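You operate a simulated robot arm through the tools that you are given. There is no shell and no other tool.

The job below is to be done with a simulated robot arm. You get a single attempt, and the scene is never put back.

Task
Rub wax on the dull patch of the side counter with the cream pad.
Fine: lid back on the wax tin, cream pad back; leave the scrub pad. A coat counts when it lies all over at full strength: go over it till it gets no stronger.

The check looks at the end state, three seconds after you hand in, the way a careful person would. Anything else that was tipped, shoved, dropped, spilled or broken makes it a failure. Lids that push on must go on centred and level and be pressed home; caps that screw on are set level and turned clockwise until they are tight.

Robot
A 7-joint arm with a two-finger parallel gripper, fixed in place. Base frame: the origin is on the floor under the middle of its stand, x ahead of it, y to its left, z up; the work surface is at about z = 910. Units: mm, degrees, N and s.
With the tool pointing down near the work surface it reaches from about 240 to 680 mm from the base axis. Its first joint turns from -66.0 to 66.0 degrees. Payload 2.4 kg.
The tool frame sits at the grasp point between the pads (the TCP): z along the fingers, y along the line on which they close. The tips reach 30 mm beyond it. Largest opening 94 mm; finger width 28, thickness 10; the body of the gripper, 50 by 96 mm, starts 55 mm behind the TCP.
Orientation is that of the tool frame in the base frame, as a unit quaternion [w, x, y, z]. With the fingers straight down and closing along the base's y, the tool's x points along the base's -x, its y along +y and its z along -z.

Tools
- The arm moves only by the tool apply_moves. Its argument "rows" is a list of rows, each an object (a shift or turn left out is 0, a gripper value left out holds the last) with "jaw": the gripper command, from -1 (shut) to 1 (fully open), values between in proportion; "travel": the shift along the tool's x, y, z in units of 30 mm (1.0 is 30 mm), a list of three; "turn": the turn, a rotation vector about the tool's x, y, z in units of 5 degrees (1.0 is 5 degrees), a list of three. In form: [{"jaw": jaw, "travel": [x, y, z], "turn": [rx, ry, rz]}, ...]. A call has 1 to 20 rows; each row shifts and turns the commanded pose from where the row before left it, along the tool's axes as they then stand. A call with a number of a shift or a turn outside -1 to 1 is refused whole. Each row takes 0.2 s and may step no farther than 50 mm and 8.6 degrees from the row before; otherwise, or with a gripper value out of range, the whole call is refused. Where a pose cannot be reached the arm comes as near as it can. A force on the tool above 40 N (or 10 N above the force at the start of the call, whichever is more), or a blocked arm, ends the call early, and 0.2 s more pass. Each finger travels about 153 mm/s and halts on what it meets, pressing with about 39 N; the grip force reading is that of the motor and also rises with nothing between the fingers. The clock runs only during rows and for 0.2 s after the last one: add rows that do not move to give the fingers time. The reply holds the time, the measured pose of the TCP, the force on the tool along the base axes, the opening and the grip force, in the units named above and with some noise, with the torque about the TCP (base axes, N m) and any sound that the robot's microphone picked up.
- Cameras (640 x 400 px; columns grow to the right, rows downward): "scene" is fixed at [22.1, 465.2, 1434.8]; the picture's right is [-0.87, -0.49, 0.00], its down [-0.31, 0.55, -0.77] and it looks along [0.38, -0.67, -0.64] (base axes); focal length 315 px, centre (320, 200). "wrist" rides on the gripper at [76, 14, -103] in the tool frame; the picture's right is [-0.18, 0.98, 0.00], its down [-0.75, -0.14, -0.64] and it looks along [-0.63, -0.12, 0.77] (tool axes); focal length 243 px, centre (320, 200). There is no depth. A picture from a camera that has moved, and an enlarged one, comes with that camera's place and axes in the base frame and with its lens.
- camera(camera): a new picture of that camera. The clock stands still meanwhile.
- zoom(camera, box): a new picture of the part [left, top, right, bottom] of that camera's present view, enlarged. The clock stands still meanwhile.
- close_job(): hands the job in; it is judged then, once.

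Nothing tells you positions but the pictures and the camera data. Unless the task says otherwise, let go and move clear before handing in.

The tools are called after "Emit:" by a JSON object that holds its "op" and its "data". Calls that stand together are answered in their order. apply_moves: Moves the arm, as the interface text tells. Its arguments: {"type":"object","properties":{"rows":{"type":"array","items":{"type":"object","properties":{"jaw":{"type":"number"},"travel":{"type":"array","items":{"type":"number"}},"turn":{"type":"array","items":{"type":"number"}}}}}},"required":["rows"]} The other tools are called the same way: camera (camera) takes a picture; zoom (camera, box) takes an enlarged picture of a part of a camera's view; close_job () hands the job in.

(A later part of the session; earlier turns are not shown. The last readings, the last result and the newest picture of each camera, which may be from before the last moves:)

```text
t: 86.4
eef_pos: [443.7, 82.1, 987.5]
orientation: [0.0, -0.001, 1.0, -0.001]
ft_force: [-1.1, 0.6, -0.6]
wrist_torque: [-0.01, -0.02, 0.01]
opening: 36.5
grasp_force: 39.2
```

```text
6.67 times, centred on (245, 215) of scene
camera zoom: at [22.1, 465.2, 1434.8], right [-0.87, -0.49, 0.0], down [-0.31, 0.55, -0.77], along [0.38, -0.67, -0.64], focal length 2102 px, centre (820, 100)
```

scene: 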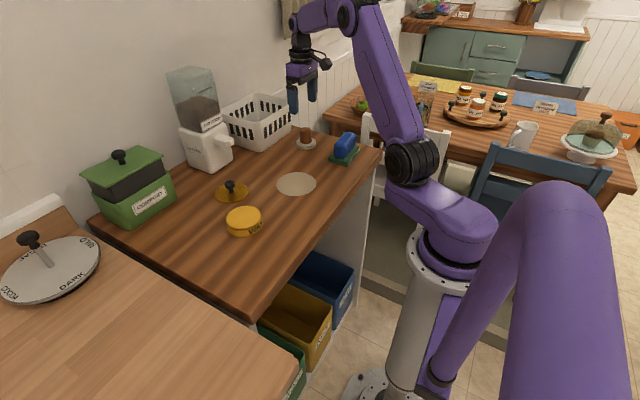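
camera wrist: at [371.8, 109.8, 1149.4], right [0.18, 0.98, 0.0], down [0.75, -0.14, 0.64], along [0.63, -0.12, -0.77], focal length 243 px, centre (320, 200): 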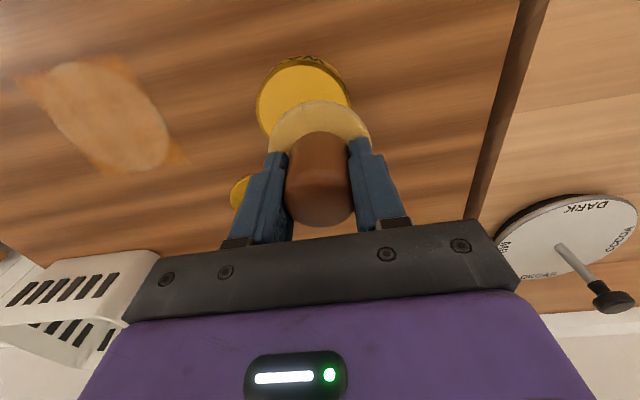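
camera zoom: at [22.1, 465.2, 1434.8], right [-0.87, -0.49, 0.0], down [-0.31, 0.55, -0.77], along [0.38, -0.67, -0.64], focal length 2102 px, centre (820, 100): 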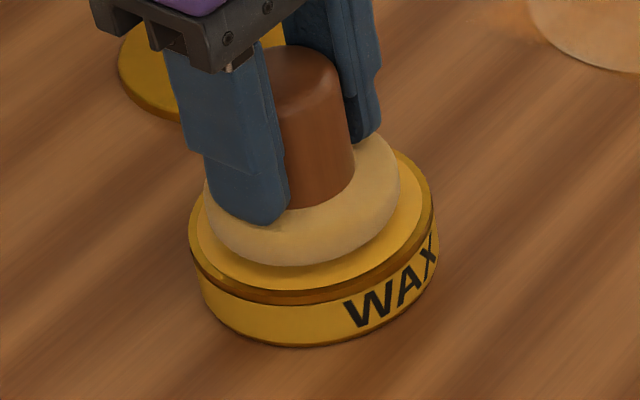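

Shifting about 2.5 mm in y to centre, then lowering gently to the wax.

Emit:
{"op": "apply_moves", "data": {"rows": [{"travel": [-0.027, -0.083, 0.033]}, {"travel": [0, 0, 0.033]}, {"travel": [0, 0, 0.033]}, {}, {}]}}

Emit:
{"op": "apply_moves", "data": {"rows": [{"travel": [0, 0, 0.025]}, {"travel": [0, 0, 0.025]}, {}]}}

```text
t: 87.6
eef_pos: [445.6, 79.0, 986.6]
orientation: [-0.001, -0.001, 1.0, -0.001]
ft_force: [-1.3, 1.0, -0.2]
wrist_torque: [0.0, 0.0, -0.01]
opening: 36.7
grasp_force: 39.3
```

```text
t: 88.4
eef_pos: [445.3, 79.9, 984.4]
orientation: [-0.001, -0.001, 1.0, -0.001]
ft_force: [-0.5, -0.4, -1.0]
wrist_torque: [0.0, 0.0, 0.0]
opening: 36.6
grasp_force: 39.3
```

Emit:
{"op": "apply_moves", "data": {"rows": [{"travel": [0, 0, 0.025]}, {}]}}

Emit:
{"op": "apply_moves", "data": {"rows": [{"travel": [0, 0, 0.02]}, {}]}}

```text
t: 89.0
eef_pos: [445.5, 79.7, 981.9]
orientation: [-0.001, -0.001, 1.0, -0.001]
ft_force: [0.7, 0.3, -0.8]
wrist_torque: [-0.01, 0.0, -0.01]
opening: 36.7
grasp_force: 39.2
```

```text
t: 89.6
eef_pos: [445.5, 80.6, 982.0]
orientation: [-0.001, -0.001, 1.0, 0.0]
ft_force: [-5.8, 0.5, 13.2]
wrist_torque: [0.09, 0.28, 0.02]
opening: 36.4
grasp_force: 38.7
```

Contact at 13 N. Dwelling so the pad reloads.

Emit:
{"op": "apply_moves", "data": {"rows": [{}, {}, {}, {}, {}, {}, {}, {}]}}

Emit:
{"op": "zoom", "data": {"camera": "wrist", "box": [260, 60, 380, 160]}}

Emit:
{"op": "zoom", "data": {"camera": "scene", "box": [215, 185, 275, 245]}}

```text
t: 91.4
eef_pos: [446.2, 80.3, 981.7]
orientation: [0.0, -0.001, 1.0, -0.001]
ft_force: [-2.0, 1.2, 15.8]
wrist_torque: [0.08, 0.04, -0.04]
opening: 36.7
grasp_force: 39.0
```

```text
4.00 times, centred on (320, 110) of wrist
camera zoom: at [370.5, 95.0, 1084.0], right [0.18, 0.98, 0.0], down [0.75, -0.14, 0.64], along [0.63, -0.12, -0.77], focal length 970 px, centre (320, 560)
```

zoom: 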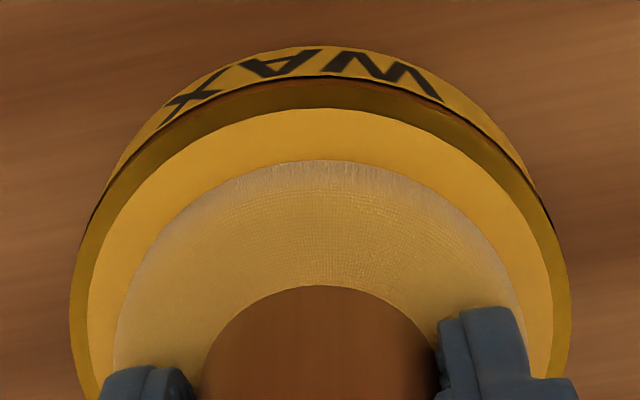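

```text
6.67 times, centred on (245, 215) of scene
camera zoom: at [21.8, 465.2, 1434.8], right [-0.87, -0.49, 0.0], down [-0.31, 0.55, -0.77], along [0.38, -0.67, -0.64], focal length 2102 px, centre (820, 100)
```

zoom: 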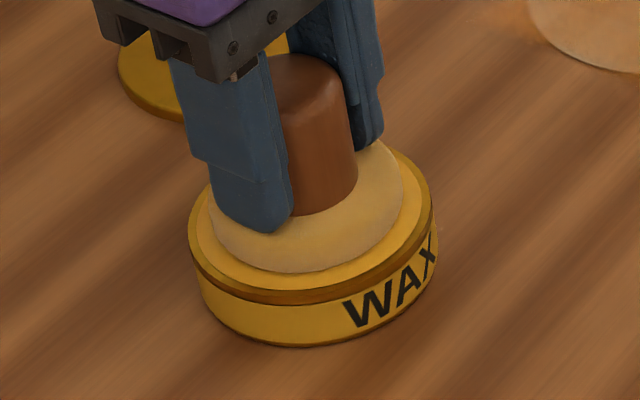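

Pad reloaded. Lifting and returning to the patch.

Emit:
{"op": "apply_moves", "data": {"rows": [{"travel": [0, 0, -0.1]}, {"travel": [0, 0, -0.4]}, {"travel": [0, 0, -0.7]}, {"travel": [0, 0, -0.7]}, {"travel": [0.083, -0.938, 0]}, {"travel": [0.083, -0.938, 0]}, {"travel": [0.083, -0.938, 0]}, {"travel": [0.083, -0.938, 0]}, {"travel": [0.083, -0.938, 0]}, {"travel": [0.083, -0.938, 0]}, {"travel": [0.083, -0.938, 0]}, {}, {}]}}

Emit:
{"op": "zoom", "data": {"camera": "wrist", "box": [230, 20, 410, 150]}}

Emit:
{"op": "zoom", "data": {"camera": "scene", "box": [195, 150, 345, 245]}}

```text
t: 94.2
eef_pos: [428.6, -118.0, 1041.2]
orientation: [0.0, -0.001, 1.0, 0.0]
ft_force: [0.0, -0.2, -0.2]
wrist_torque: [0.03, -0.02, -0.01]
opening: 36.7
grasp_force: 39.0
```

```text
3.08 times, centred on (320, 85) of wrist
camera zoom: at [352.4, -102.3, 1143.3], right [0.18, 0.98, 0.0], down [0.75, -0.14, 0.64], along [0.63, -0.12, -0.77], focal length 746 px, centre (320, 554)
```

zoom: 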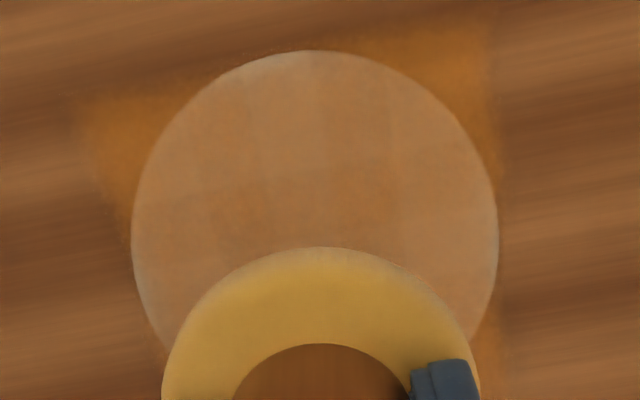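

```text
4.21 times, centred on (270, 198) of scene
camera zoom: at [22.1, 465.2, 1434.8], right [-0.87, -0.49, 0.0], down [-0.31, 0.55, -0.77], along [0.38, -0.67, -0.64], focal length 1327 px, centre (530, 210)
```

zoom: 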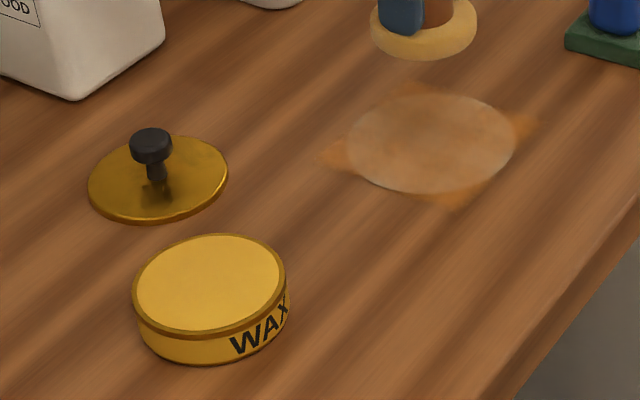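

The tool is over the patch centre. Lowering to light contact again.

Emit:
{"op": "apply_moves", "data": {"rows": [{"travel": [0, 0, 0.9]}, {"travel": [0, 0, 0.9]}, {"travel": [0, 0, 0.85]}, {}, {}]}}

Emit:
{"op": "apply_moves", "data": {"rows": [{"travel": [0, 0, 0.033]}, {"travel": [0, 0, 0.033]}, {}]}}

Emit:
{"op": "apply_moves", "data": {"rows": [{"travel": [0, 0, 0.022]}, {}]}}

```text
t: 95.4
eef_pos: [428.2, -117.6, 962.3]
orientation: [-0.001, -0.001, 1.0, -0.001]
ft_force: [0.1, 0.4, -0.3]
wrist_torque: [-0.01, 0.02, 0.0]
opening: 36.6
grasp_force: 39.0
```

```text
t: 96.2
eef_pos: [427.8, -117.0, 959.7]
orientation: [-0.001, 0.0, 1.0, 0.0]
ft_force: [0.5, 0.4, -0.6]
wrist_torque: [-0.03, 0.02, -0.03]
opening: 36.4
grasp_force: 38.8
```

```text
t: 96.8
eef_pos: [428.5, -117.0, 957.8]
orientation: [0.0, 0.0, 1.0, -0.001]
ft_force: [0.8, -0.3, -0.6]
wrist_torque: [-0.02, 0.01, -0.01]
opening: 36.9
grasp_force: 39.4
```

Emit:
{"op": "apply_moves", "data": {"rows": [{"travel": [0, 0, 0.02]}, {}]}}

Emit:
{"op": "apply_moves", "data": {"rows": [{"travel": [0, 0, 0.02]}, {}]}}

```text
t: 97.4
eef_pos: [428.2, -117.2, 958.1]
orientation: [0.0, -0.001, 1.0, -0.001]
ft_force: [0.4, -0.5, -1.4]
wrist_torque: [-0.02, -0.03, 0.0]
opening: 36.7
grasp_force: 38.7
```

```text
t: 98.0
eef_pos: [427.4, -118.0, 957.0]
orientation: [0.0, -0.001, 1.0, 0.0]
ft_force: [-1.3, 1.4, 10.8]
wrist_torque: [0.13, 0.12, 0.01]
opening: 36.4
grasp_force: 39.0
```

Contact at 11 N. Sliding out and running half a ring, then checking force.

Emit:
{"op": "apply_moves", "data": {"rows": [{"travel": [0.222, 0, 0.004]}, {"travel": [0.222, 0, 0]}, {"travel": [0.222, 0, 0]}, {"travel": [-0.0422, -0.2394, 0]}, {"travel": [-0.1216, -0.2105, 0]}, {"travel": [-0.1862, -0.1563, 0]}, {"travel": [-0.2284, -0.0831, 0]}, {}]}}

```text
t: 99.8
eef_pos: [423.4, -136.7, 954.6]
orientation: [-0.001, 0.0, 1.0, -0.001]
ft_force: [-12.7, -0.9, 30.7]
wrist_torque: [0.02, 0.42, 0.01]
opening: 36.6
grasp_force: 38.5
```

Emit:
{"op": "apply_moves", "data": {"rows": [{"travel": [-0.2431, 0, -0.013]}, {"travel": [-0.2284, 0.0831, 0]}, {"travel": [-0.1862, 0.1563, 0]}, {"travel": [-0.1216, 0.2105, 0]}, {"travel": [-0.0422, 0.2394, 0]}, {}]}}

Emit:
{"op": "zoom", "data": {"camera": "scene", "box": [260, 140, 340, 210]}}

```text
t: 101.2
eef_pos: [449.8, -117.7, 957.7]
orientation: [-0.001, -0.001, 1.0, -0.001]
ft_force: [0.1, 0.1, -0.6]
wrist_torque: [-0.01, 0.0, -0.01]
opening: 36.7
grasp_force: 39.1
```

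```text
5.71 times, centred on (300, 175) of scene
camera zoom: at [22.1, 465.2, 1434.8], right [-0.87, -0.49, 0.0], down [-0.31, 0.55, -0.77], along [0.38, -0.67, -0.64], focal length 1802 px, centre (434, 343)
```

zoom: 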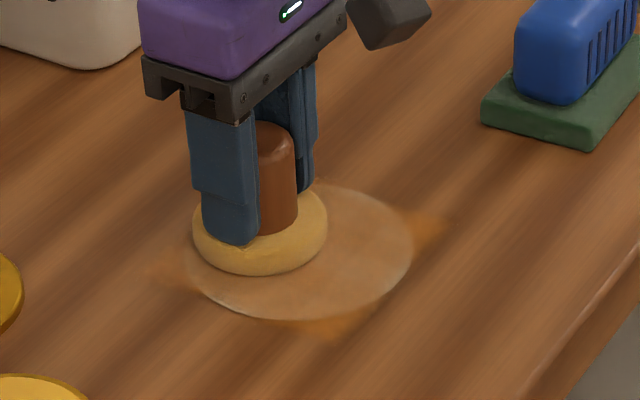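

Contact was lost on the far side. I'll re-establish pressure here and keep going with short checked segments.

Emit:
{"op": "apply_moves", "data": {"rows": [{"travel": [0, 0, 0.018]}, {}]}}

```text
t: 101.8
eef_pos: [450.1, -116.9, 956.0]
orientation: [-0.001, 0.0, 1.0, 0.0]
ft_force: [0.4, 0.7, -0.8]
wrist_torque: [-0.01, 0.0, 0.03]
opening: 36.7
grasp_force: 39.4
```

Emit:
{"op": "apply_moves", "data": {"rows": [{"travel": [0, 0, 0.018]}, {}]}}

```text
t: 102.4
eef_pos: [450.1, -116.9, 956.4]
orientation: [0.0, -0.002, 1.0, -0.002]
ft_force: [-3.1, 2.5, 18.1]
wrist_torque: [0.18, 0.17, 0.0]
opening: 36.5
grasp_force: 39.2
```

Emit:
{"op": "apply_moves", "data": {"rows": [{"travel": [0.0422, 0.2394, 0]}, {"travel": [0.1216, 0.2105, 0]}, {"travel": [0.1862, 0.1563, 0]}, {"travel": [0.2284, 0.0831, 0]}, {"travel": [0.2431, 0, 0]}, {}]}}

```text
t: 103.8
eef_pos: [426.4, -96.3, 956.1]
orientation: [0.0, -0.002, 1.0, -0.001]
ft_force: [6.5, 2.1, 14.4]
wrist_torque: [0.2, -0.28, -0.06]
opening: 36.5
grasp_force: 38.6
```

Emit:
{"op": "apply_moves", "data": {"rows": [{"travel": [0.2284, -0.0831, 0]}, {"travel": [0.1862, -0.1563, 0]}, {"travel": [0.1216, -0.2105, 0]}, {"travel": [0.0422, -0.2394, 0]}, {"travel": [-0.0422, -0.2394, 0]}, {}]}}

Emit:
{"op": "zoom", "data": {"camera": "scene", "box": [260, 140, 340, 210]}}

```text
t: 105.2
eef_pos: [407.8, -124.2, 955.9]
orientation: [0.0, -0.001, 1.0, -0.001]
ft_force: [-0.4, 12.9, 29.5]
wrist_torque: [0.56, -0.05, 0.01]
opening: 36.6
grasp_force: 38.7
```

```text
5.71 times, centred on (300, 175) of scene
camera zoom: at [21.6, 465.7, 1434.6], right [-0.87, -0.49, 0.0], down [-0.31, 0.55, -0.77], along [0.38, -0.67, -0.64], focal length 1802 px, centre (434, 343)
```

zoom: 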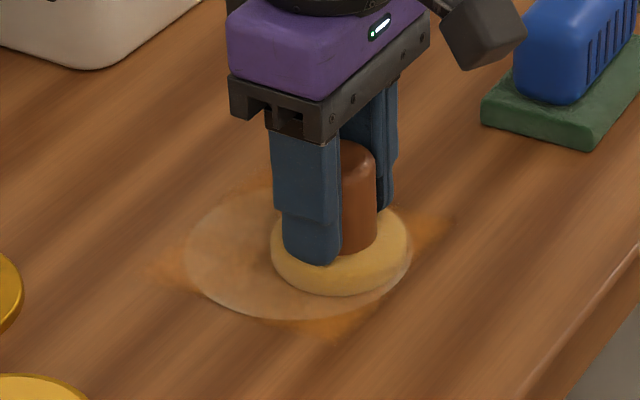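

Emit:
{"op": "apply_moves", "data": {"rows": [{"travel": [-0.1216, -0.2105, -0.01]}, {"travel": [-0.1862, -0.1563, 0]}, {"travel": [-0.2284, -0.0831, 0]}, {"travel": [-0.2431, 0, 0]}, {"travel": [-0.2284, 0.0831, 0]}, {}]}}

```text
t: 106.6
eef_pos: [439.3, -135.9, 956.9]
orientation: [-0.001, -0.002, 1.0, -0.001]
ft_force: [-0.1, -0.1, -1.7]
wrist_torque: [0.03, -0.01, -0.03]
opening: 36.6
grasp_force: 38.8
```

Emit:
{"op": "apply_moves", "data": {"rows": [{"travel": [0, 0, 0.025]}, {}]}}

```text
t: 107.2
eef_pos: [438.9, -136.5, 955.9]
orientation: [0.0, 0.0, 1.0, -0.002]
ft_force: [-1.5, -1.7, 8.7]
wrist_torque: [0.05, 0.15, 0.02]
opening: 36.8
grasp_force: 38.9
```

Emit:
{"op": "apply_moves", "data": {"rows": [{"travel": [0.2284, -0.0831, 0.003]}, {"travel": [0.2431, 0, 0]}, {"travel": [0.2284, 0.0831, 0]}, {"travel": [0.1862, 0.1563, 0]}, {}]}}

```text
t: 108.4
eef_pos: [413.9, -131.4, 955.0]
orientation: [0.0, -0.001, 1.0, -0.001]
ft_force: [5.4, -8.8, 20.5]
wrist_torque: [-0.15, -0.05, -0.01]
opening: 36.6
grasp_force: 39.1
```

Emit:
{"op": "apply_moves", "data": {"rows": [{"travel": [-0.1862, -0.1563, 0]}, {"travel": [-0.2284, -0.0831, 0]}, {"travel": [-0.2431, 0, 0]}, {"travel": [-0.2284, 0.0831, 0]}, {"travel": [-0.1862, 0.1563, 0]}, {}]}}

```text
t: 108.8
eef_pos: [414.6, -132.1, 955.6]
orientation: [-0.005, -0.002, 1.0, 0.001]
ft_force: [-6.1, 3.0, 17.0]
wrist_torque: [0.0, -0.17, 0.04]
opening: 36.6
grasp_force: 39.4
stopped in row 2: the force on the tool passed its limit at 46 N (the readings are from after the stop); the commanded pose is now the measured one
```

The reversal spiked the force. Let me look at whether the pad is tilting in the grip.

Emit:
{"op": "zoom", "data": {"camera": "scene", "box": [275, 145, 335, 195]}}

Emit:
{"op": "zoom", "data": {"camera": "wrist", "box": [220, 60, 420, 220]}}

```text
8.00 times, centred on (305, 170) of scene
camera zoom: at [21.6, 465.4, 1434.7], right [-0.87, -0.49, 0.0], down [-0.31, 0.55, -0.77], along [0.38, -0.67, -0.64], focal length 2522 px, centre (440, 440)
```

zoom: 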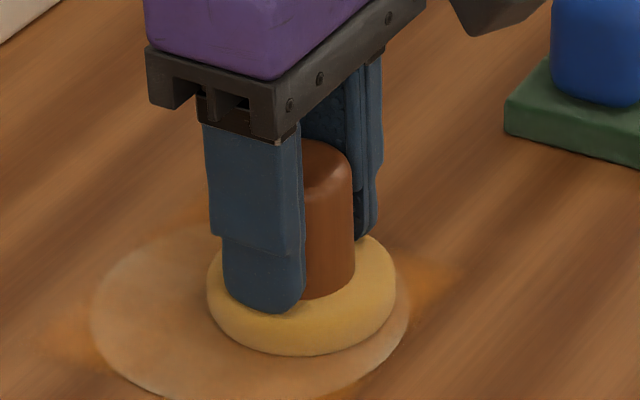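

```text
2.50 times, centred on (320, 140) of wrist
camera zoom: at [340.9, -116.7, 1059.1], right [0.18, 0.98, 0.0], down [0.76, -0.14, 0.63], along [0.62, -0.11, -0.77], focal length 606 px, centre (320, 350)
```

zoom: 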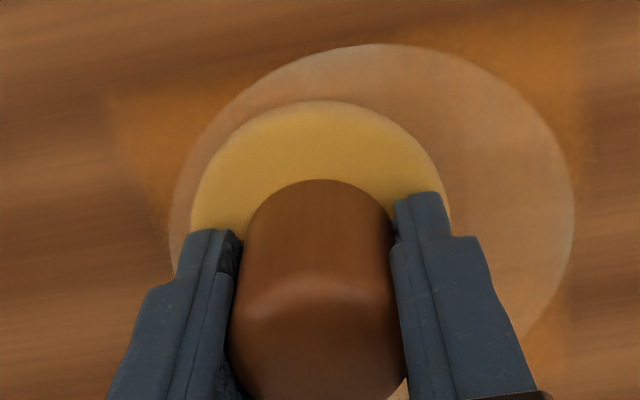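

The pad is level. I'll correct the small tool tilt, lighten the pressure, and use slower, smaller steps.

Emit:
{"op": "apply_moves", "data": {"rows": [{"travel": [0, 0, -0.015], "turn": [0.02, -0.115, 0.04]}, {}]}}

```text
t: 109.4
eef_pos: [415.4, -132.0, 955.3]
orientation: [-0.001, 0.0, 1.0, 0.001]
ft_force: [-3.2, 2.4, 6.5]
wrist_torque: [0.02, 0.11, -0.02]
opening: 36.8
grasp_force: 38.7
```

Emit:
{"op": "apply_moves", "data": {"rows": [{"travel": [0.1, -0.1, 0.003]}, {"travel": [-0.1068, -0.0896, 0]}, {"travel": [-0.1207, -0.0697, 0]}, {"travel": [-0.131, -0.0477, 0]}, {"travel": [-0.1373, -0.0242, 0]}, {"travel": [-0.1394, 0, 0]}, {"travel": [-0.1373, 0.0242, 0]}, {}]}}

```text
t: 111.2
eef_pos: [436.1, -140.9, 956.4]
orientation: [0.0, 0.0, 1.0, 0.0]
ft_force: [0.4, 0.6, 0.0]
wrist_torque: [-0.05, 0.02, -0.01]
opening: 36.2
grasp_force: 39.2
```

Emit:
{"op": "apply_moves", "data": {"rows": [{"travel": [0, 0, 0.015]}, {}]}}

```text
t: 111.8
eef_pos: [435.8, -140.9, 955.0]
orientation: [0.001, 0.0, 1.0, -0.001]
ft_force: [-2.4, 2.5, 10.1]
wrist_torque: [0.09, 0.16, -0.02]
opening: 36.5
grasp_force: 38.6
```

Emit:
{"op": "apply_moves", "data": {"rows": [{"travel": [-0.131, 0.0477, 0.004]}, {"travel": [-0.1207, 0.0697, 0.002]}, {"travel": [-0.1068, 0.0896, 0.002]}, {"travel": [-0.0896, 0.1068, 0.002]}, {"travel": [-0.0697, 0.1207, 0]}, {"travel": [-0.0477, 0.131, 0]}, {}]}}

```text
t: 113.4
eef_pos: [454.0, -126.0, 955.9]
orientation: [0.0, 0.0, 1.0, -0.001]
ft_force: [3.8, -5.8, 16.9]
wrist_torque: [-0.27, -0.08, 0.0]
opening: 36.7
grasp_force: 38.8
```

Emit:
{"op": "apply_moves", "data": {"rows": [{"travel": [-0.0242, 0.1373, 0]}, {"travel": [0.01, 0.1394, 0]}, {"travel": [0.0342, 0.1373, 0]}, {"travel": [0.0577, 0.131, 0]}, {"travel": [0.0697, 0.1207, 0]}, {"travel": [0.0896, 0.1068, 0]}, {"travel": [0.1068, 0.0896, 0]}, {}]}}

Emit:
{"op": "zoom", "data": {"camera": "scene", "box": [260, 140, 340, 210]}}

```text
t: 114.2
eef_pos: [453.2, -114.9, 956.5]
orientation: [0.002, 0.0, 1.0, 0.0]
ft_force: [-2.4, -0.3, 9.1]
wrist_torque: [0.09, 0.29, 0.03]
opening: 36.7
grasp_force: 39.0
stopped in row 4: the force on the tool passed its limit at 41 N (the readings are from after the stop); the commanded pose is now the measured one
```

```text
5.71 times, centred on (300, 175) of scene
camera zoom: at [21.8, 465.3, 1434.7], right [-0.87, -0.49, 0.0], down [-0.31, 0.55, -0.77], along [0.38, -0.67, -0.64], focal length 1802 px, centre (434, 343)
```

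zoom: 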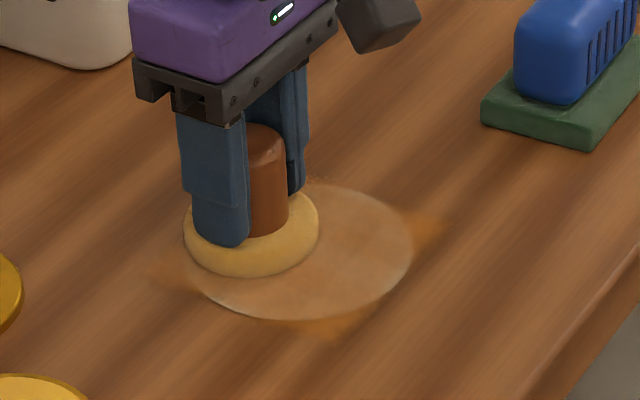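

Higher pressure makes the pad edge dig in and spike. I'll correct tilt, drop to a lighter touch (~5 N), and keep going.

Emit:
{"op": "apply_moves", "data": {"rows": [{"travel": [0.02, 0, -0.007], "turn": [0, 0.04, 0]}, {"travel": [0.0477, 0.131, 0]}, {"travel": [0.0697, 0.1207, 0]}, {}]}}

```text
t: 115.2
eef_pos: [450.0, -107.8, 956.8]
orientation: [0.0, 0.0, 1.0, -0.001]
ft_force: [2.3, -3.4, 8.4]
wrist_torque: [-0.06, 0.05, 0.02]
opening: 36.8
grasp_force: 39.1
```

Emit:
{"op": "apply_moves", "data": {"rows": [{"travel": [0.0697, 0.1207, -0.003]}, {"travel": [0.0896, 0.1068, 0]}, {"travel": [0.1068, 0.0896, 0]}, {"travel": [0.1207, 0.0697, 0]}, {}]}}

```text
t: 116.5
eef_pos: [436.9, -95.6, 955.7]
orientation: [0.0, 0.0, 1.0, -0.001]
ft_force: [2.4, 0.0, 5.4]
wrist_torque: [0.06, -0.17, -0.04]
opening: 36.7
grasp_force: 38.7
```

Emit:
{"op": "apply_moves", "data": {"rows": [{"travel": [0.131, 0.0577, 0.002]}, {"travel": [0.1373, 0.0342, 0]}, {"travel": [0.1394, 0.01, 0]}, {"travel": [0.1373, -0.0242, 0]}, {"travel": [0.131, -0.0477, 0]}, {"travel": [0.1207, -0.0697, 0]}, {}]}}

```text
t: 118.0
eef_pos: [413.0, -96.6, 954.6]
orientation: [0.001, 0.0, 1.0, 0.0]
ft_force: [4.0, 5.4, 14.8]
wrist_torque: [0.25, -0.25, 0.03]
opening: 36.6
grasp_force: 38.5
```

Emit:
{"op": "apply_moves", "data": {"rows": [{"travel": [0.09, -0.0896, -0.007]}, {"travel": [0.0896, -0.1068, 0]}, {"travel": [0.0597, -0.1207, 0]}, {"travel": [0.0377, -0.131, 0]}, {"travel": [0.0242, -0.1373, 0]}, {}]}}

```text
t: 119.5
eef_pos: [405.0, -116.0, 957.8]
orientation: [0.0, 0.0, 1.0, 0.0]
ft_force: [0.2, -0.4, 0.3]
wrist_torque: [0.03, 0.01, -0.03]
opening: 36.7
grasp_force: 38.7
```

Emit:
{"op": "apply_moves", "data": {"rows": [{"travel": [0, 0.06, 0.012]}, {}]}}

```text
t: 120.0
eef_pos: [404.6, -113.9, 956.1]
orientation: [0.0, 0.0, 1.0, -0.001]
ft_force: [-1.7, -3.9, 8.6]
wrist_torque: [-0.05, 0.19, 0.09]
opening: 36.5
grasp_force: 39.3
```

Emit:
{"op": "apply_moves", "data": {"rows": [{"travel": [0.01, -0.13, 0]}, {"travel": [0, -0.13, 0]}, {"travel": [-0.0242, -0.13, 0]}, {"travel": [-0.0477, -0.12, 0]}, {"travel": [-0.0697, -0.11, 0]}, {}]}}

Emit:
{"op": "zoom", "data": {"camera": "scene", "box": [260, 140, 340, 210]}}

Emit:
{"op": "zoom", "data": {"camera": "wrist", "box": [200, 0, 460, 200]}}

```text
t: 120.9
eef_pos: [405.9, -122.0, 955.9]
orientation: [0.002, -0.001, 1.0, -0.001]
ft_force: [-2.9, 2.1, 12.4]
wrist_torque: [0.12, 0.22, -0.05]
opening: 36.3
grasp_force: 39.0
stopped in row 4: the force on the tool passed its limit at 44 N (the readings are from after the stop); the commanded pose is now the measured one
```

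```text
5.71 times, centred on (300, 175) of scene
camera zoom: at [21.8, 465.3, 1434.7], right [-0.87, -0.49, 0.0], down [-0.31, 0.55, -0.77], along [0.38, -0.67, -0.64], focal length 1802 px, centre (434, 343)
```

zoom: 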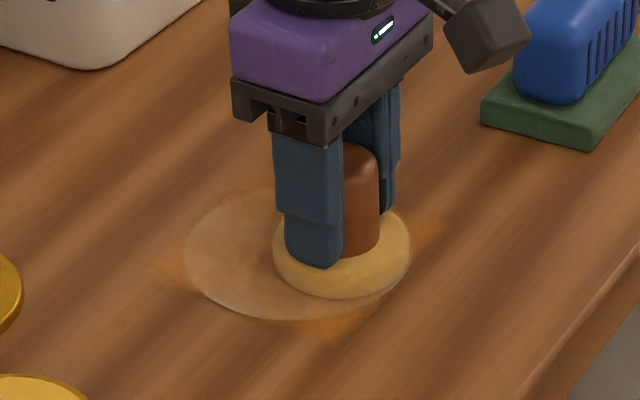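

```text
2.00 times, centred on (330, 100) of wrist
camera zoom: at [330.6, -107.5, 1057.8], right [0.18, 0.98, 0.0], down [0.75, -0.14, 0.64], along [0.63, -0.12, -0.77], focal length 485 px, centre (300, 400)
```

zoom: 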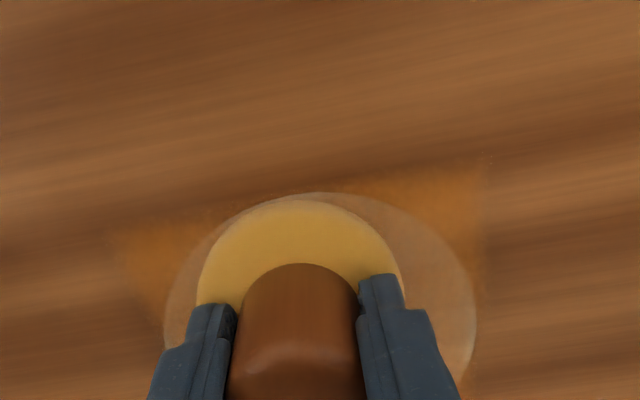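

Motion along y tends to wedge, while x strokes are smoother. I'll switch to straight strokes along x at several y offsets.

Emit:
{"op": "apply_moves", "data": {"rows": [{"travel": [-0.02, 0, -0.004], "turn": [0, 0.04, 0]}, {"travel": [-0.2, 0, 0]}, {"travel": [-0.2, 0, 0]}, {"travel": [-0.2, 0, 0]}, {"travel": [-0.2, 0, 0]}, {}]}}

```text
t: 122.3
eef_pos: [430.7, -121.2, 956.4]
orientation: [-0.002, -0.001, 1.0, -0.001]
ft_force: [0.7, 1.0, -1.3]
wrist_torque: [0.02, -0.03, -0.01]
opening: 36.7
grasp_force: 39.4
```

I'll test whether pressing in place with tiny moves adds to the coat: pressing here first.

Emit:
{"op": "apply_moves", "data": {"rows": [{"travel": [0, 0, 0.015]}, {}]}}

```text
t: 122.9
eef_pos: [430.7, -122.3, 956.1]
orientation: [-0.002, -0.001, 1.0, -0.001]
ft_force: [-2.5, 2.7, 6.4]
wrist_torque: [0.04, 0.0, 0.02]
opening: 36.6
grasp_force: 38.6
```

Emit:
{"op": "apply_moves", "data": {"rows": [{"travel": [-0.1, 0, 0.004]}, {"travel": [-0.1, 0, 0.004]}, {"travel": [-0.1, 0, 0.004]}, {"travel": [-0.1, 0, 0.004]}, {}]}}

```text
t: 124.1
eef_pos: [443.1, -122.5, 956.6]
orientation: [-0.001, 0.0, 1.0, -0.001]
ft_force: [-6.9, -1.2, 21.4]
wrist_torque: [-0.03, 0.25, -0.01]
opening: 36.6
grasp_force: 39.4
```

Emit:
{"op": "apply_moves", "data": {"rows": [{"travel": [-0.1, 0, -0.008]}, {"travel": [-0.1, 0, 0]}, {"travel": [-0.1, 0, 0]}, {}, {"travel": [0.12, 0, -0.002]}, {"travel": [0.15, 0, 0]}, {"travel": [0.15, 0, 0]}, {"travel": [0.15, 0, 0]}, {"travel": [0.15, 0, 0]}, {}]}}

```text
t: 126.3
eef_pos: [430.1, -124.1, 955.7]
orientation: [-0.001, -0.002, 1.0, -0.001]
ft_force: [6.0, 0.0, 14.8]
wrist_torque: [0.07, -0.25, -0.01]
opening: 36.8
grasp_force: 39.0
```

X strokes are stable. Continuing along this line to the near edge and back.

Emit:
{"op": "apply_moves", "data": {"rows": [{"travel": [0.16, 0, 0]}, {"travel": [0.16, 0, 0]}, {"travel": [0.16, 0, 0]}, {"travel": [0.16, 0, 0]}, {"travel": [0.16, 0, 0]}, {}]}}

```text
t: 127.7
eef_pos: [406.2, -121.7, 954.9]
orientation: [0.0, 0.0, 1.0, 0.0]
ft_force: [4.3, 1.5, 10.0]
wrist_torque: [0.09, -0.19, -0.06]
opening: 36.6
grasp_force: 38.9
```

Emit:
{"op": "apply_moves", "data": {"rows": [{"travel": [0, 0, -0.03]}, {"travel": [-0.1, -0.3, 0]}, {"travel": [0, 0, 0.03]}, {}]}}

```text
t: 128.7
eef_pos: [409.7, -132.9, 955.6]
orientation: [-0.002, -0.001, 1.0, 0.0]
ft_force: [-6.6, 0.0, 15.5]
wrist_torque: [0.04, 0.16, 0.02]
opening: 36.4
grasp_force: 39.1
```

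Emit:
{"op": "apply_moves", "data": {"rows": [{"travel": [-0.16, 0, 0]}, {"travel": [-0.16, 0, 0]}, {"travel": [-0.16, 0, 0]}, {"travel": [-0.16, 0, 0]}, {}]}}

```text
t: 129.9
eef_pos: [428.8, -131.7, 956.3]
orientation: [0.0, -0.001, 1.0, -0.001]
ft_force: [-8.3, 1.1, 30.0]
wrist_torque: [0.12, 0.35, 0.02]
opening: 36.2
grasp_force: 38.9
```

Emit:
{"op": "apply_moves", "data": {"rows": [{"travel": [-0.15, 0, -0.013]}, {"travel": [-0.15, 0, 0]}, {"travel": [-0.15, 0, 0]}, {"travel": [-0.15, 0, 0]}, {}]}}

```text
t: 131.1
eef_pos: [448.7, -132.4, 955.1]
orientation: [-0.001, 0.0, 1.0, 0.0]
ft_force: [-2.2, -1.4, 2.9]
wrist_torque: [0.0, 0.03, 0.01]
opening: 36.6
grasp_force: 39.0
```

Emit:
{"op": "apply_moves", "data": {"rows": [{"travel": [0.1, 0, 0.012]}, {"travel": [0.15, 0, 0]}, {"travel": [0.15, 0, 0]}, {"travel": [0.15, 0, 0]}, {"travel": [0.15, 0, 0]}, {}]}}

Emit:
{"op": "zoom", "data": {"camera": "scene", "box": [260, 140, 340, 210]}}

```text
t: 132.5
eef_pos: [426.7, -132.2, 955.7]
orientation: [0.003, -0.001, 1.0, -0.002]
ft_force: [10.7, 4.3, 29.8]
wrist_torque: [0.31, 0.0, -0.15]
opening: 36.6
grasp_force: 38.7
```

```text
5.71 times, centred on (300, 175) of scene
camera zoom: at [22.0, 465.5, 1434.7], right [-0.87, -0.49, 0.0], down [-0.31, 0.55, -0.77], along [0.38, -0.67, -0.64], focal length 1802 px, centre (434, 343)
```

zoom: 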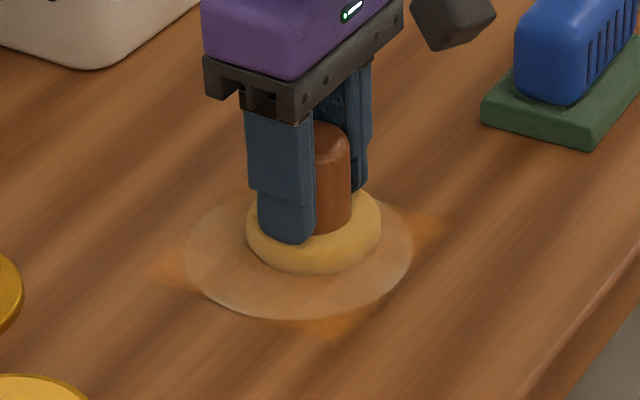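

The coat appears to be deepening. Lifting to look at the whole patch.

Emit:
{"op": "apply_moves", "data": {"rows": [{"travel": [0, 0, -0.3]}, {"travel": [0, 0, -0.9]}, {"travel": [0, 0, -0.9]}, {"travel": [0, 0, -0.9]}, {}]}}

Emit:
{"op": "zoom", "data": {"camera": "scene", "box": [265, 155, 335, 210]}}

Emit:
{"op": "zoom", "data": {"camera": "wrist", "box": [220, 10, 420, 160]}}

```text
t: 133.7
eef_pos: [425.7, -132.0, 1042.8]
orientation: [-0.001, -0.001, 1.0, 0.0]
ft_force: [0.1, -0.4, -0.1]
wrist_torque: [-0.02, 0.01, 0.0]
opening: 36.5
grasp_force: 38.4
```

```text
7.27 times, centred on (300, 182) of scene
camera zoom: at [22.1, 465.2, 1434.8], right [-0.87, -0.49, 0.0], down [-0.31, 0.55, -0.77], along [0.38, -0.67, -0.64], focal length 2293 px, centre (466, 327)
```

zoom: 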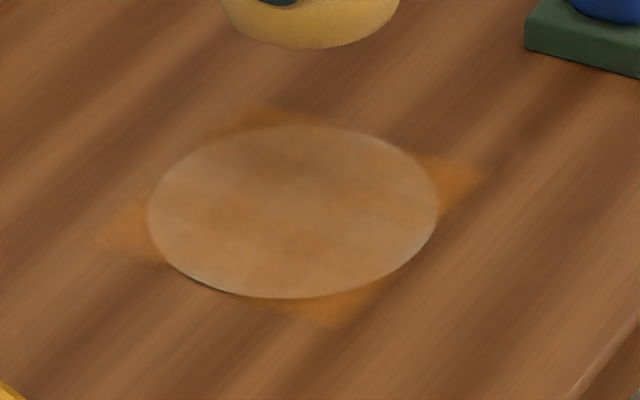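

```text
2.67 times, centred on (320, 85) of wrist
camera zoom: at [349.3, -116.6, 1144.8], right [0.18, 0.98, 0.0], down [0.76, -0.14, 0.64], along [0.63, -0.12, -0.77], focal length 647 px, centre (320, 507)
```

zoom: 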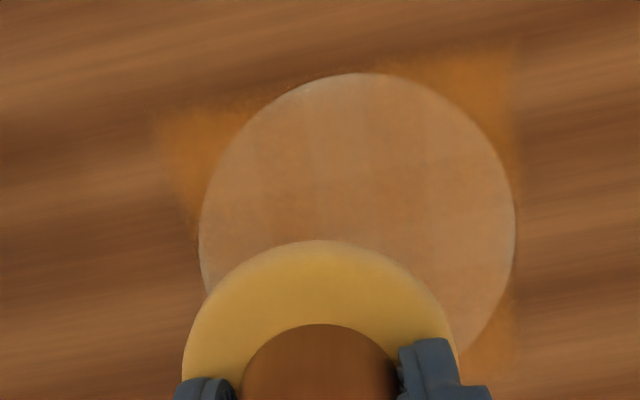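

Coat is deeper and fairly even now. I'll work the +y side with x strokes next.

Emit:
{"op": "apply_moves", "data": {"rows": [{"travel": [0.2, 0.6, 0]}, {"travel": [0.2, 0.6, 0]}, {"travel": [0, 0, 0.9]}, {"travel": [0, 0, 0.9]}, {"travel": [0, 0, 0.9]}, {"travel": [0, 0, 0.13]}, {}, {}]}}

Emit:
{"op": "apply_moves", "data": {"rows": [{"travel": [0, 0, 0.03]}, {}]}}

```text
t: 135.5
eef_pos: [413.0, -97.1, 959.7]
orientation: [-0.001, -0.001, 1.0, -0.001]
ft_force: [0.6, 0.5, -0.2]
wrist_torque: [-0.04, 0.02, -0.01]
opening: 36.6
grasp_force: 39.0
```

```text
t: 136.1
eef_pos: [413.6, -96.7, 958.5]
orientation: [-0.001, -0.001, 1.0, -0.001]
ft_force: [0.0, -0.1, -0.2]
wrist_torque: [0.01, -0.02, -0.04]
opening: 36.7
grasp_force: 39.4
```

Emit:
{"op": "apply_moves", "data": {"rows": [{"travel": [0, 0, 0.03]}, {"travel": [0, 0, 0.02]}, {}]}}

Emit:
{"op": "apply_moves", "data": {"rows": [{"travel": [0, 0, 0.02]}, {}]}}

```text
t: 136.9
eef_pos: [413.0, -96.6, 957.7]
orientation: [-0.001, -0.001, 1.0, -0.001]
ft_force: [0.2, 0.1, -0.8]
wrist_torque: [0.02, -0.01, -0.02]
opening: 36.5
grasp_force: 39.3
```

```text
t: 137.5
eef_pos: [414.5, -95.4, 956.9]
orientation: [-0.001, -0.001, 1.0, 0.0]
ft_force: [0.0, 0.7, -1.1]
wrist_torque: [-0.01, 0.02, -0.03]
opening: 36.3
grasp_force: 39.0
```

Emit:
{"op": "apply_moves", "data": {"rows": [{"travel": [0, 0, 0.02]}, {}]}}

Emit:
{"op": "apply_moves", "data": {"rows": [{"travel": [0, 0, 0.02]}, {}]}}

```text
t: 138.1
eef_pos: [413.7, -95.6, 955.9]
orientation: [-0.001, 0.0, 1.0, -0.001]
ft_force: [0.3, 0.4, -0.9]
wrist_torque: [0.03, -0.04, 0.01]
opening: 36.5
grasp_force: 39.2
```

```text
t: 138.7
eef_pos: [413.7, -96.8, 956.0]
orientation: [0.0, -0.001, 1.0, -0.001]
ft_force: [0.0, -0.5, -0.2]
wrist_torque: [0.0, 0.01, 0.0]
opening: 36.5
grasp_force: 39.2
```

Emit:
{"op": "apply_moves", "data": {"rows": [{"travel": [0, 0, 0.02]}, {}]}}

Emit:
{"op": "apply_moves", "data": {"rows": [{"travel": [0, 0, 0.015]}, {}]}}

```text
t: 139.3
eef_pos: [412.3, -95.6, 956.4]
orientation: [-0.001, -0.001, 1.0, -0.001]
ft_force: [-7.1, -3.2, 18.0]
wrist_torque: [-0.06, 0.26, -0.02]
opening: 36.8
grasp_force: 38.9
```

```text
t: 140.1
eef_pos: [413.1, -96.7, 955.8]
orientation: [-0.001, 0.0, 1.0, -0.001]
ft_force: [-4.0, -0.4, 13.3]
wrist_torque: [0.1, 0.21, 0.04]
opening: 36.4
grasp_force: 39.7
stopped in row 2: the force on the tool passed its limit at 41 N (the readings are from after the stop); the commanded pose is now the measured one
```

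Emit:
{"op": "apply_moves", "data": {"rows": [{"travel": [-0.15, 0, -0.002]}, {"travel": [-0.15, 0, 0]}, {"travel": [-0.15, 0, 0]}, {"travel": [-0.15, 0, 0]}, {}]}}

```text
t: 141.2
eef_pos: [430.6, -97.0, 956.5]
orientation: [0.001, -0.002, 1.0, -0.001]
ft_force: [-7.8, -0.2, 25.8]
wrist_torque: [0.09, 0.47, 0.0]
opening: 36.5
grasp_force: 38.7
```

Emit:
{"op": "apply_moves", "data": {"rows": [{"travel": [-0.15, 0, -0.009]}, {"travel": [-0.15, 0, 0]}, {"travel": [-0.15, 0, 0]}, {}]}}

```text
t: 142.2
eef_pos: [445.2, -97.7, 955.3]
orientation: [0.0, -0.001, 1.0, -0.001]
ft_force: [-11.3, -0.5, 28.4]
wrist_torque: [0.08, 0.48, 0.02]
opening: 36.2
grasp_force: 38.7
```

Emit:
{"op": "apply_moves", "data": {"rows": [{"travel": [0, 0, -0.012]}, {"travel": [0.12, 0, 0]}, {"travel": [0.15, 0, 0]}, {"travel": [0.15, 0, 0]}, {"travel": [0.15, 0, 0]}, {}]}}

```text
t: 143.7
eef_pos: [427.8, -95.9, 956.4]
orientation: [-0.001, -0.001, 1.0, -0.001]
ft_force: [-0.2, -0.4, -1.0]
wrist_torque: [-0.02, -0.02, -0.02]
opening: 36.3
grasp_force: 38.8
```

Emit:
{"op": "apply_moves", "data": {"rows": [{"travel": [0, 0, 0.014]}, {}, {"travel": [0.15, 0, 0]}, {"travel": [0.15, 0, 0]}, {"travel": [0.15, 0, 0]}, {}]}}

```text
t: 145.1
eef_pos: [415.7, -96.4, 956.8]
orientation: [0.0, -0.001, 1.0, -0.002]
ft_force: [-0.3, -0.1, -0.7]
wrist_torque: [0.02, 0.04, -0.02]
opening: 36.5
grasp_force: 38.6
```

Emit:
{"op": "apply_moves", "data": {"rows": [{"travel": [0, 0, 0.018]}, {}]}}

```text
t: 145.7
eef_pos: [414.6, -95.9, 955.2]
orientation: [0.001, 0.0, 1.0, -0.001]
ft_force: [1.0, 2.8, 10.3]
wrist_torque: [0.21, 0.17, -0.06]
opening: 36.5
grasp_force: 38.9
```

Emit:
{"op": "apply_moves", "data": {"rows": [{"travel": [0, 0, -0.03]}, {"travel": [0.12, -0.27, 0]}, {"travel": [0, 0, 0.03]}, {}]}}

```text
t: 146.7
eef_pos: [411.7, -105.2, 954.8]
orientation: [0.0, -0.001, 1.0, 0.0]
ft_force: [-1.5, 6.1, 25.8]
wrist_torque: [0.33, 0.19, 0.01]
opening: 36.3
grasp_force: 38.8
```

Emit:
{"op": "apply_moves", "data": {"rows": [{"travel": [-0.1, 0, -0.013]}, {"travel": [-0.15, 0, -0.002]}, {"travel": [-0.15, 0, -0.002]}, {"travel": [-0.15, 0, -0.002]}, {}]}}

```text
t: 147.8
eef_pos: [429.1, -104.5, 955.0]
orientation: [0.0, -0.001, 1.0, -0.001]
ft_force: [-9.5, -1.0, 22.2]
wrist_torque: [0.02, 0.41, 0.0]
opening: 36.5
grasp_force: 38.5
```

Emit:
{"op": "apply_moves", "data": {"rows": [{"travel": [-0.15, 0, -0.005]}, {"travel": [-0.15, 0, -0.003]}, {"travel": [-0.15, 0, -0.002]}, {"travel": [-0.1, 0, 0]}, {}]}}

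Emit:
{"op": "zoom", "data": {"camera": "scene", "box": [260, 140, 340, 210]}}

```text
t: 149.1
eef_pos: [444.4, -105.3, 955.6]
orientation: [0.0, -0.001, 1.0, 0.0]
ft_force: [1.0, -0.2, -0.5]
wrist_torque: [-0.03, 0.0, 0.0]
opening: 36.6
grasp_force: 38.7
```

```text
5.71 times, centred on (300, 175) of scene
camera zoom: at [22.1, 465.2, 1434.8], right [-0.87, -0.49, 0.0], down [-0.31, 0.55, -0.77], along [0.38, -0.67, -0.64], focal length 1802 px, centre (434, 343)
```

zoom: 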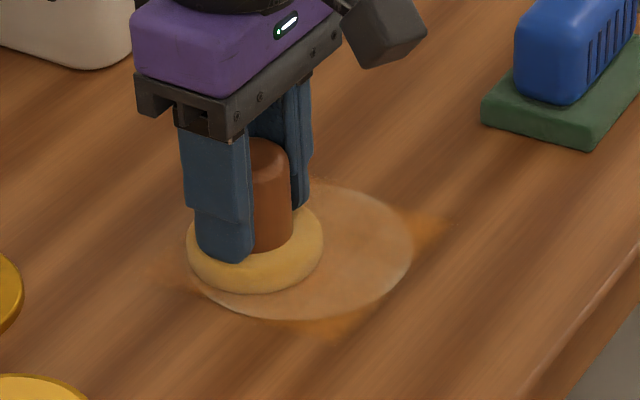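

Emit:
{"op": "apply_moves", "data": {"rows": [{"travel": [0, 0, 0.013]}, {}]}}

```text
t: 149.7
eef_pos: [443.9, -105.3, 957.3]
orientation: [0.0, 0.0, 1.0, -0.001]
ft_force: [-0.3, -0.4, -1.2]
wrist_torque: [0.03, 0.03, 0.0]
opening: 36.8
grasp_force: 39.0
```

Emit:
{"op": "apply_moves", "data": {"rows": [{"travel": [0, 0, 0.015]}, {}]}}

```text
t: 150.2
eef_pos: [443.9, -105.3, 955.5]
orientation: [0.0, -0.001, 1.0, -0.001]
ft_force: [-3.0, -2.6, 9.9]
wrist_torque: [-0.05, 0.18, 0.04]
opening: 36.7
grasp_force: 39.1
```

Emit:
{"op": "apply_moves", "data": {"rows": [{"travel": [0.1, 0, 0.003]}, {"travel": [0.15, 0, 0.002]}, {"travel": [0.15, 0, 0.002]}, {"travel": [0.15, 0, 0.002]}, {}]}}

```text
t: 151.4
eef_pos: [427.4, -103.9, 954.7]
orientation: [0.001, 0.0, 1.0, -0.002]
ft_force: [4.4, 0.2, 9.8]
wrist_torque: [0.1, -0.05, -0.05]
opening: 36.5
grasp_force: 39.2
```

Emit:
{"op": "apply_moves", "data": {"rows": [{"travel": [0.15, 0, 0.002]}, {"travel": [0.15, 0, 0.002]}, {"travel": [0.15, 0, 0.002]}, {"travel": [0.15, 0, 0.002]}, {"travel": [0.1, 0, 0.002]}, {}]}}

```text
t: 152.8
eef_pos: [406.2, -104.8, 956.3]
orientation: [0.001, -0.001, 1.0, -0.002]
ft_force: [6.4, 0.5, 21.0]
wrist_torque: [0.1, -0.25, -0.02]
opening: 36.6
grasp_force: 39.3
```

Good stroke. Next line.

Emit:
{"op": "apply_moves", "data": {"rows": [{"travel": [0, 0, -0.03]}, {"travel": [0.0, -0.27, 0]}, {"travel": [0, 0, 0.022]}, {}]}}

```text
t: 153.8
eef_pos: [405.2, -109.9, 955.7]
orientation: [-0.001, -0.003, 1.0, 0.0]
ft_force: [-5.5, 2.1, 12.9]
wrist_torque: [0.0, -0.08, 0.04]
opening: 36.4
grasp_force: 38.9
stopped in row 4: the force on the tool passed its limit at 41 N (the readings are from after the stop); the commanded pose is now the measured one
```

Emit:
{"op": "apply_moves", "data": {"rows": [{"travel": [-0.1, 0, -0.004]}, {"travel": [-0.15, 0, -0.002]}, {"travel": [-0.15, 0, -0.002]}, {"travel": [-0.15, 0, -0.002]}, {}]}}

```text
t: 155.0
eef_pos: [420.6, -110.3, 955.1]
orientation: [-0.003, -0.001, 1.0, 0.0]
ft_force: [-13.0, -1.3, 30.3]
wrist_torque: [-0.11, 0.22, -0.03]
opening: 36.3
grasp_force: 38.9
```

Emit:
{"op": "apply_moves", "data": {"rows": [{"travel": [0, 0, -0.03], "turn": [0, -0.055, 0]}, {"travel": [-0.1, 0, 0]}, {"travel": [0, 0, 0.02]}, {}]}}

```text
t: 156.0
eef_pos: [426.0, -110.8, 956.1]
orientation: [0.002, -0.001, 1.0, 0.0]
ft_force: [1.0, 0.4, 9.3]
wrist_torque: [0.07, 0.17, -0.03]
opening: 36.7
grasp_force: 39.0
```

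Emit:
{"op": "apply_moves", "data": {"rows": [{"travel": [-0.15, 0, 0]}, {"travel": [-0.15, 0, -0.001]}, {"travel": [-0.15, 0, -0.001]}, {"travel": [-0.15, 0, -0.001]}, {"travel": [-0.15, 0, -0.001]}, {}]}}

```text
t: 157.4
eef_pos: [448.3, -110.9, 957.6]
orientation: [0.0, -0.002, 1.0, 0.0]
ft_force: [0.3, -0.4, -0.8]
wrist_torque: [-0.01, 0.01, 0.0]
opening: 36.4
grasp_force: 39.3
```

Emit:
{"op": "apply_moves", "data": {"rows": [{"travel": [0, 0, -0.5]}, {"travel": [0, 0, -0.9]}, {"travel": [0, 0, -0.9]}, {"travel": [0, 0, -0.6]}, {}]}}

Emit:
{"op": "zoom", "data": {"camera": "scene", "box": [265, 155, 335, 210]}}

Emit:
{"op": "zoom", "data": {"camera": "wrist", "box": [180, 0, 420, 160]}}

```text
t: 158.6
eef_pos: [445.4, -112.4, 1043.9]
orientation: [0.0, -0.001, 1.0, 0.0]
ft_force: [1.1, 0.6, -0.4]
wrist_torque: [0.02, -0.01, 0.02]
opening: 36.6
grasp_force: 39.1
```

```text
7.27 times, centred on (300, 182) of scene
camera zoom: at [22.1, 465.2, 1434.8], right [-0.87, -0.49, 0.0], down [-0.31, 0.55, -0.77], along [0.38, -0.67, -0.64], focal length 2293 px, centre (466, 327)
```

zoom: 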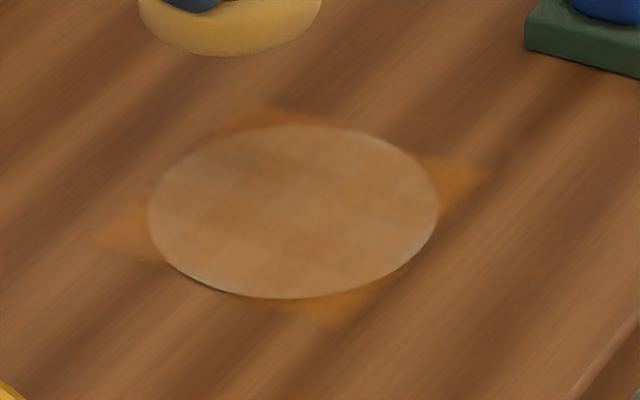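

```text
2.50 times, centred on (300, 80) of wrist
camera zoom: at [370.0, -96.4, 1146.4], right [0.18, 0.98, 0.0], down [0.75, -0.14, 0.64], along [0.63, -0.12, -0.77], focal length 606 px, centre (370, 500)
```

zoom: 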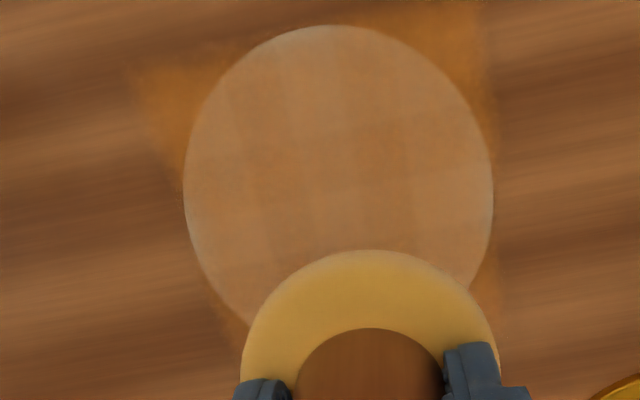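

The interior looks saturated and uniform. Let me inspect the rim of the patch closely for weaker spots.

Emit:
{"op": "zoom", "data": {"camera": "wrist", "box": [240, 0, 390, 80]}}

Emit:
{"op": "zoom", "data": {"camera": "scene", "box": [275, 165, 325, 205]}}

```text
4.27 times, centred on (315, 40) of wrist
camera zoom: at [370.0, -96.4, 1146.4], right [0.18, 0.98, 0.0], down [0.75, -0.14, 0.64], along [0.63, -0.12, -0.77], focal length 1035 px, centre (341, 883)
```

zoom: 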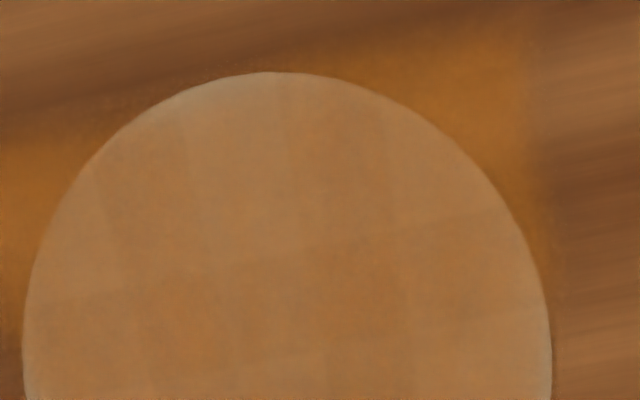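

```text
10.00 times, centred on (300, 185) of scene
camera zoom: at [22.1, 465.2, 1434.8], right [-0.87, -0.49, 0.0], down [-0.31, 0.55, -0.77], along [0.38, -0.67, -0.64], focal length 3153 px, centre (520, 350)
```

zoom: 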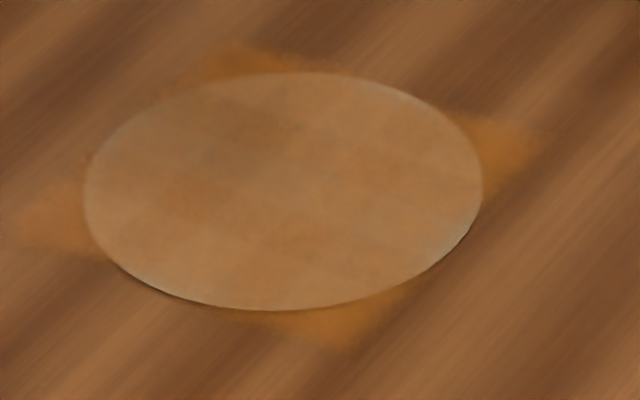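

Variation between cells suggests it isn't quite saturated everywhere, and the rim at the far/near/left/right extremes is a bit paler. I'll go around again, pressing and scrubbing gently at positions around the rim.

Emit:
{"op": "apply_moves", "data": {"rows": [{"travel": [-0.25, -0.2, 0]}, {"travel": [0, 0, 0.9]}, {"travel": [0, 0, 0.9]}, {"travel": [0, 0, 0.9]}, {"travel": [0, 0, 0.17]}, {}, {}]}}

Emit:
{"op": "apply_moves", "data": {"rows": [{"travel": [0, 0, 0.025]}, {}]}}

```text
t: 160.2
eef_pos: [455.7, -116.8, 956.0]
orientation: [0.002, -0.001, 1.0, 0.0]
ft_force: [-6.9, -0.7, 27.5]
wrist_torque: [-0.01, 0.46, -0.01]
opening: 36.6
grasp_force: 39.2
```

```text
t: 160.8
eef_pos: [455.7, -117.7, 954.7]
orientation: [0.002, -0.001, 1.0, 0.0]
ft_force: [-5.3, -0.7, 31.5]
wrist_torque: [-0.05, 0.38, -0.01]
opening: 36.5
grasp_force: 38.7
```

Emit:
{"op": "apply_moves", "data": {"rows": [{"travel": [0, 0, -0.014]}, {"travel": [0.1, 0, 0]}, {"travel": [0.1, 0, 0]}, {"travel": [-0.1, 0, 0]}, {"travel": [-0.1, 0, 0]}, {}]}}

```text
t: 162.2
eef_pos: [454.7, -117.0, 958.3]
orientation: [0.0, -0.001, 1.0, 0.0]
ft_force: [-0.6, -0.7, -0.3]
wrist_torque: [0.02, -0.02, 0.04]
opening: 36.8
grasp_force: 39.0
```

Emit:
{"op": "apply_moves", "data": {"rows": [{"travel": [0, 0, 0.016]}, {"travel": [0.1, 0, 0.002]}, {"travel": [0.1, 0, 0.002]}, {"travel": [0, 0.1, 0.002]}, {"travel": [0, 0.1, 0]}, {}]}}

```text
t: 163.6
eef_pos: [449.6, -111.2, 956.8]
orientation: [0.0, -0.002, 1.0, -0.001]
ft_force: [-0.2, -0.1, 0.5]
wrist_torque: [0.0, 0.02, -0.04]
opening: 36.5
grasp_force: 39.2
```

Emit:
{"op": "apply_moves", "data": {"rows": [{"travel": [0, 0, 0.012]}, {}]}}

```text
t: 164.2
eef_pos: [449.3, -110.6, 955.7]
orientation: [0.0, -0.002, 1.0, 0.0]
ft_force: [-3.2, 1.2, 6.7]
wrist_torque: [0.0, 0.12, -0.01]
opening: 36.5
grasp_force: 39.0
```

Emit:
{"op": "apply_moves", "data": {"rows": [{"travel": [-0.05, 0.131, 0.003]}, {"travel": [0.03, 0.1307, 0.001]}, {"travel": [0.0896, 0.1068, 0.001]}, {"travel": [0.1068, 0.0896, 0.001]}, {}]}}

```text
t: 165.4
eef_pos: [444.0, -97.8, 955.5]
orientation: [0.0, -0.002, 1.0, -0.001]
ft_force: [1.6, -1.0, 3.8]
wrist_torque: [-0.04, -0.06, -0.01]
opening: 36.7
grasp_force: 39.2
```

Emit:
{"op": "apply_moves", "data": {"rows": [{"travel": [0.1207, 0.0897, 0.006]}, {"travel": [0.131, 0.0677, 0.002]}, {"travel": [0.1373, 0.0242, 0.002]}, {"travel": [0.1394, 0, 0.002]}, {}]}}

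```text
t: 166.6
eef_pos: [430.2, -92.9, 956.1]
orientation: [0.002, -0.002, 1.0, -0.001]
ft_force: [6.5, 1.8, 14.6]
wrist_torque: [0.11, -0.03, -0.04]
opening: 36.5
grasp_force: 38.7
```

Emit:
{"op": "apply_moves", "data": {"rows": [{"travel": [0.1394, -0.01, 0]}, {"travel": [0.1373, -0.0242, 0]}, {"travel": [0.131, -0.0477, 0]}, {"travel": [0.1207, -0.0697, 0]}, {}]}}

```text
t: 167.8
eef_pos: [412.3, -95.1, 955.7]
orientation: [0.002, -0.003, 1.0, 0.001]
ft_force: [7.7, 4.5, 19.1]
wrist_torque: [0.25, -0.18, 0.03]
opening: 36.6
grasp_force: 39.4
```

Emit:
{"op": "apply_moves", "data": {"rows": [{"travel": [0.1, -0.0896, -0.005]}, {"travel": [0.08, -0.1068, -0.003]}, {"travel": [0.05, -0.1207, -0.003]}, {}]}}

```text
t: 168.4
eef_pos: [409.5, -100.2, 956.0]
orientation: [0.001, -0.003, 1.0, 0.0]
ft_force: [-1.1, 2.1, 7.5]
wrist_torque: [0.05, 0.29, -0.07]
opening: 36.3
grasp_force: 39.2
stopped in row 2: the force on the tool passed its limit at 41 N (the readings are from after the stop); the commanded pose is now the measured one
```

Emit:
{"op": "apply_moves", "data": {"rows": [{"travel": [0.05, -0.1, -0.006]}, {"travel": [0.05, -0.12, -0.002]}, {"travel": [0.03, -0.13, -0.002]}, {}]}}

```text
t: 169.4
eef_pos: [405.0, -112.4, 956.3]
orientation: [0.002, -0.002, 1.0, 0.0]
ft_force: [0.2, 0.2, -0.6]
wrist_torque: [0.02, -0.06, -0.02]
opening: 36.4
grasp_force: 39.5
```

Emit:
{"op": "apply_moves", "data": {"rows": [{"travel": [0.02, 0, 0.012]}, {}]}}

```text
t: 170.0
eef_pos: [404.5, -112.1, 954.9]
orientation: [0.002, -0.003, 1.0, 0.0]
ft_force: [-1.1, -2.5, 6.1]
wrist_torque: [-0.12, 0.2, 0.07]
opening: 36.6
grasp_force: 39.3
```

Emit:
{"op": "apply_moves", "data": {"rows": [{"travel": [0.0, -0.12, 0]}, {"travel": [0.0, -0.13, 0]}, {"travel": [-0.02, -0.13, 0]}, {}]}}

```text
t: 171.0
eef_pos: [407.1, -121.4, 955.3]
orientation: [0.003, -0.002, 1.0, 0.0]
ft_force: [0.3, 10.0, 19.6]
wrist_torque: [0.37, 0.35, -0.14]
opening: 36.6
grasp_force: 38.8
```

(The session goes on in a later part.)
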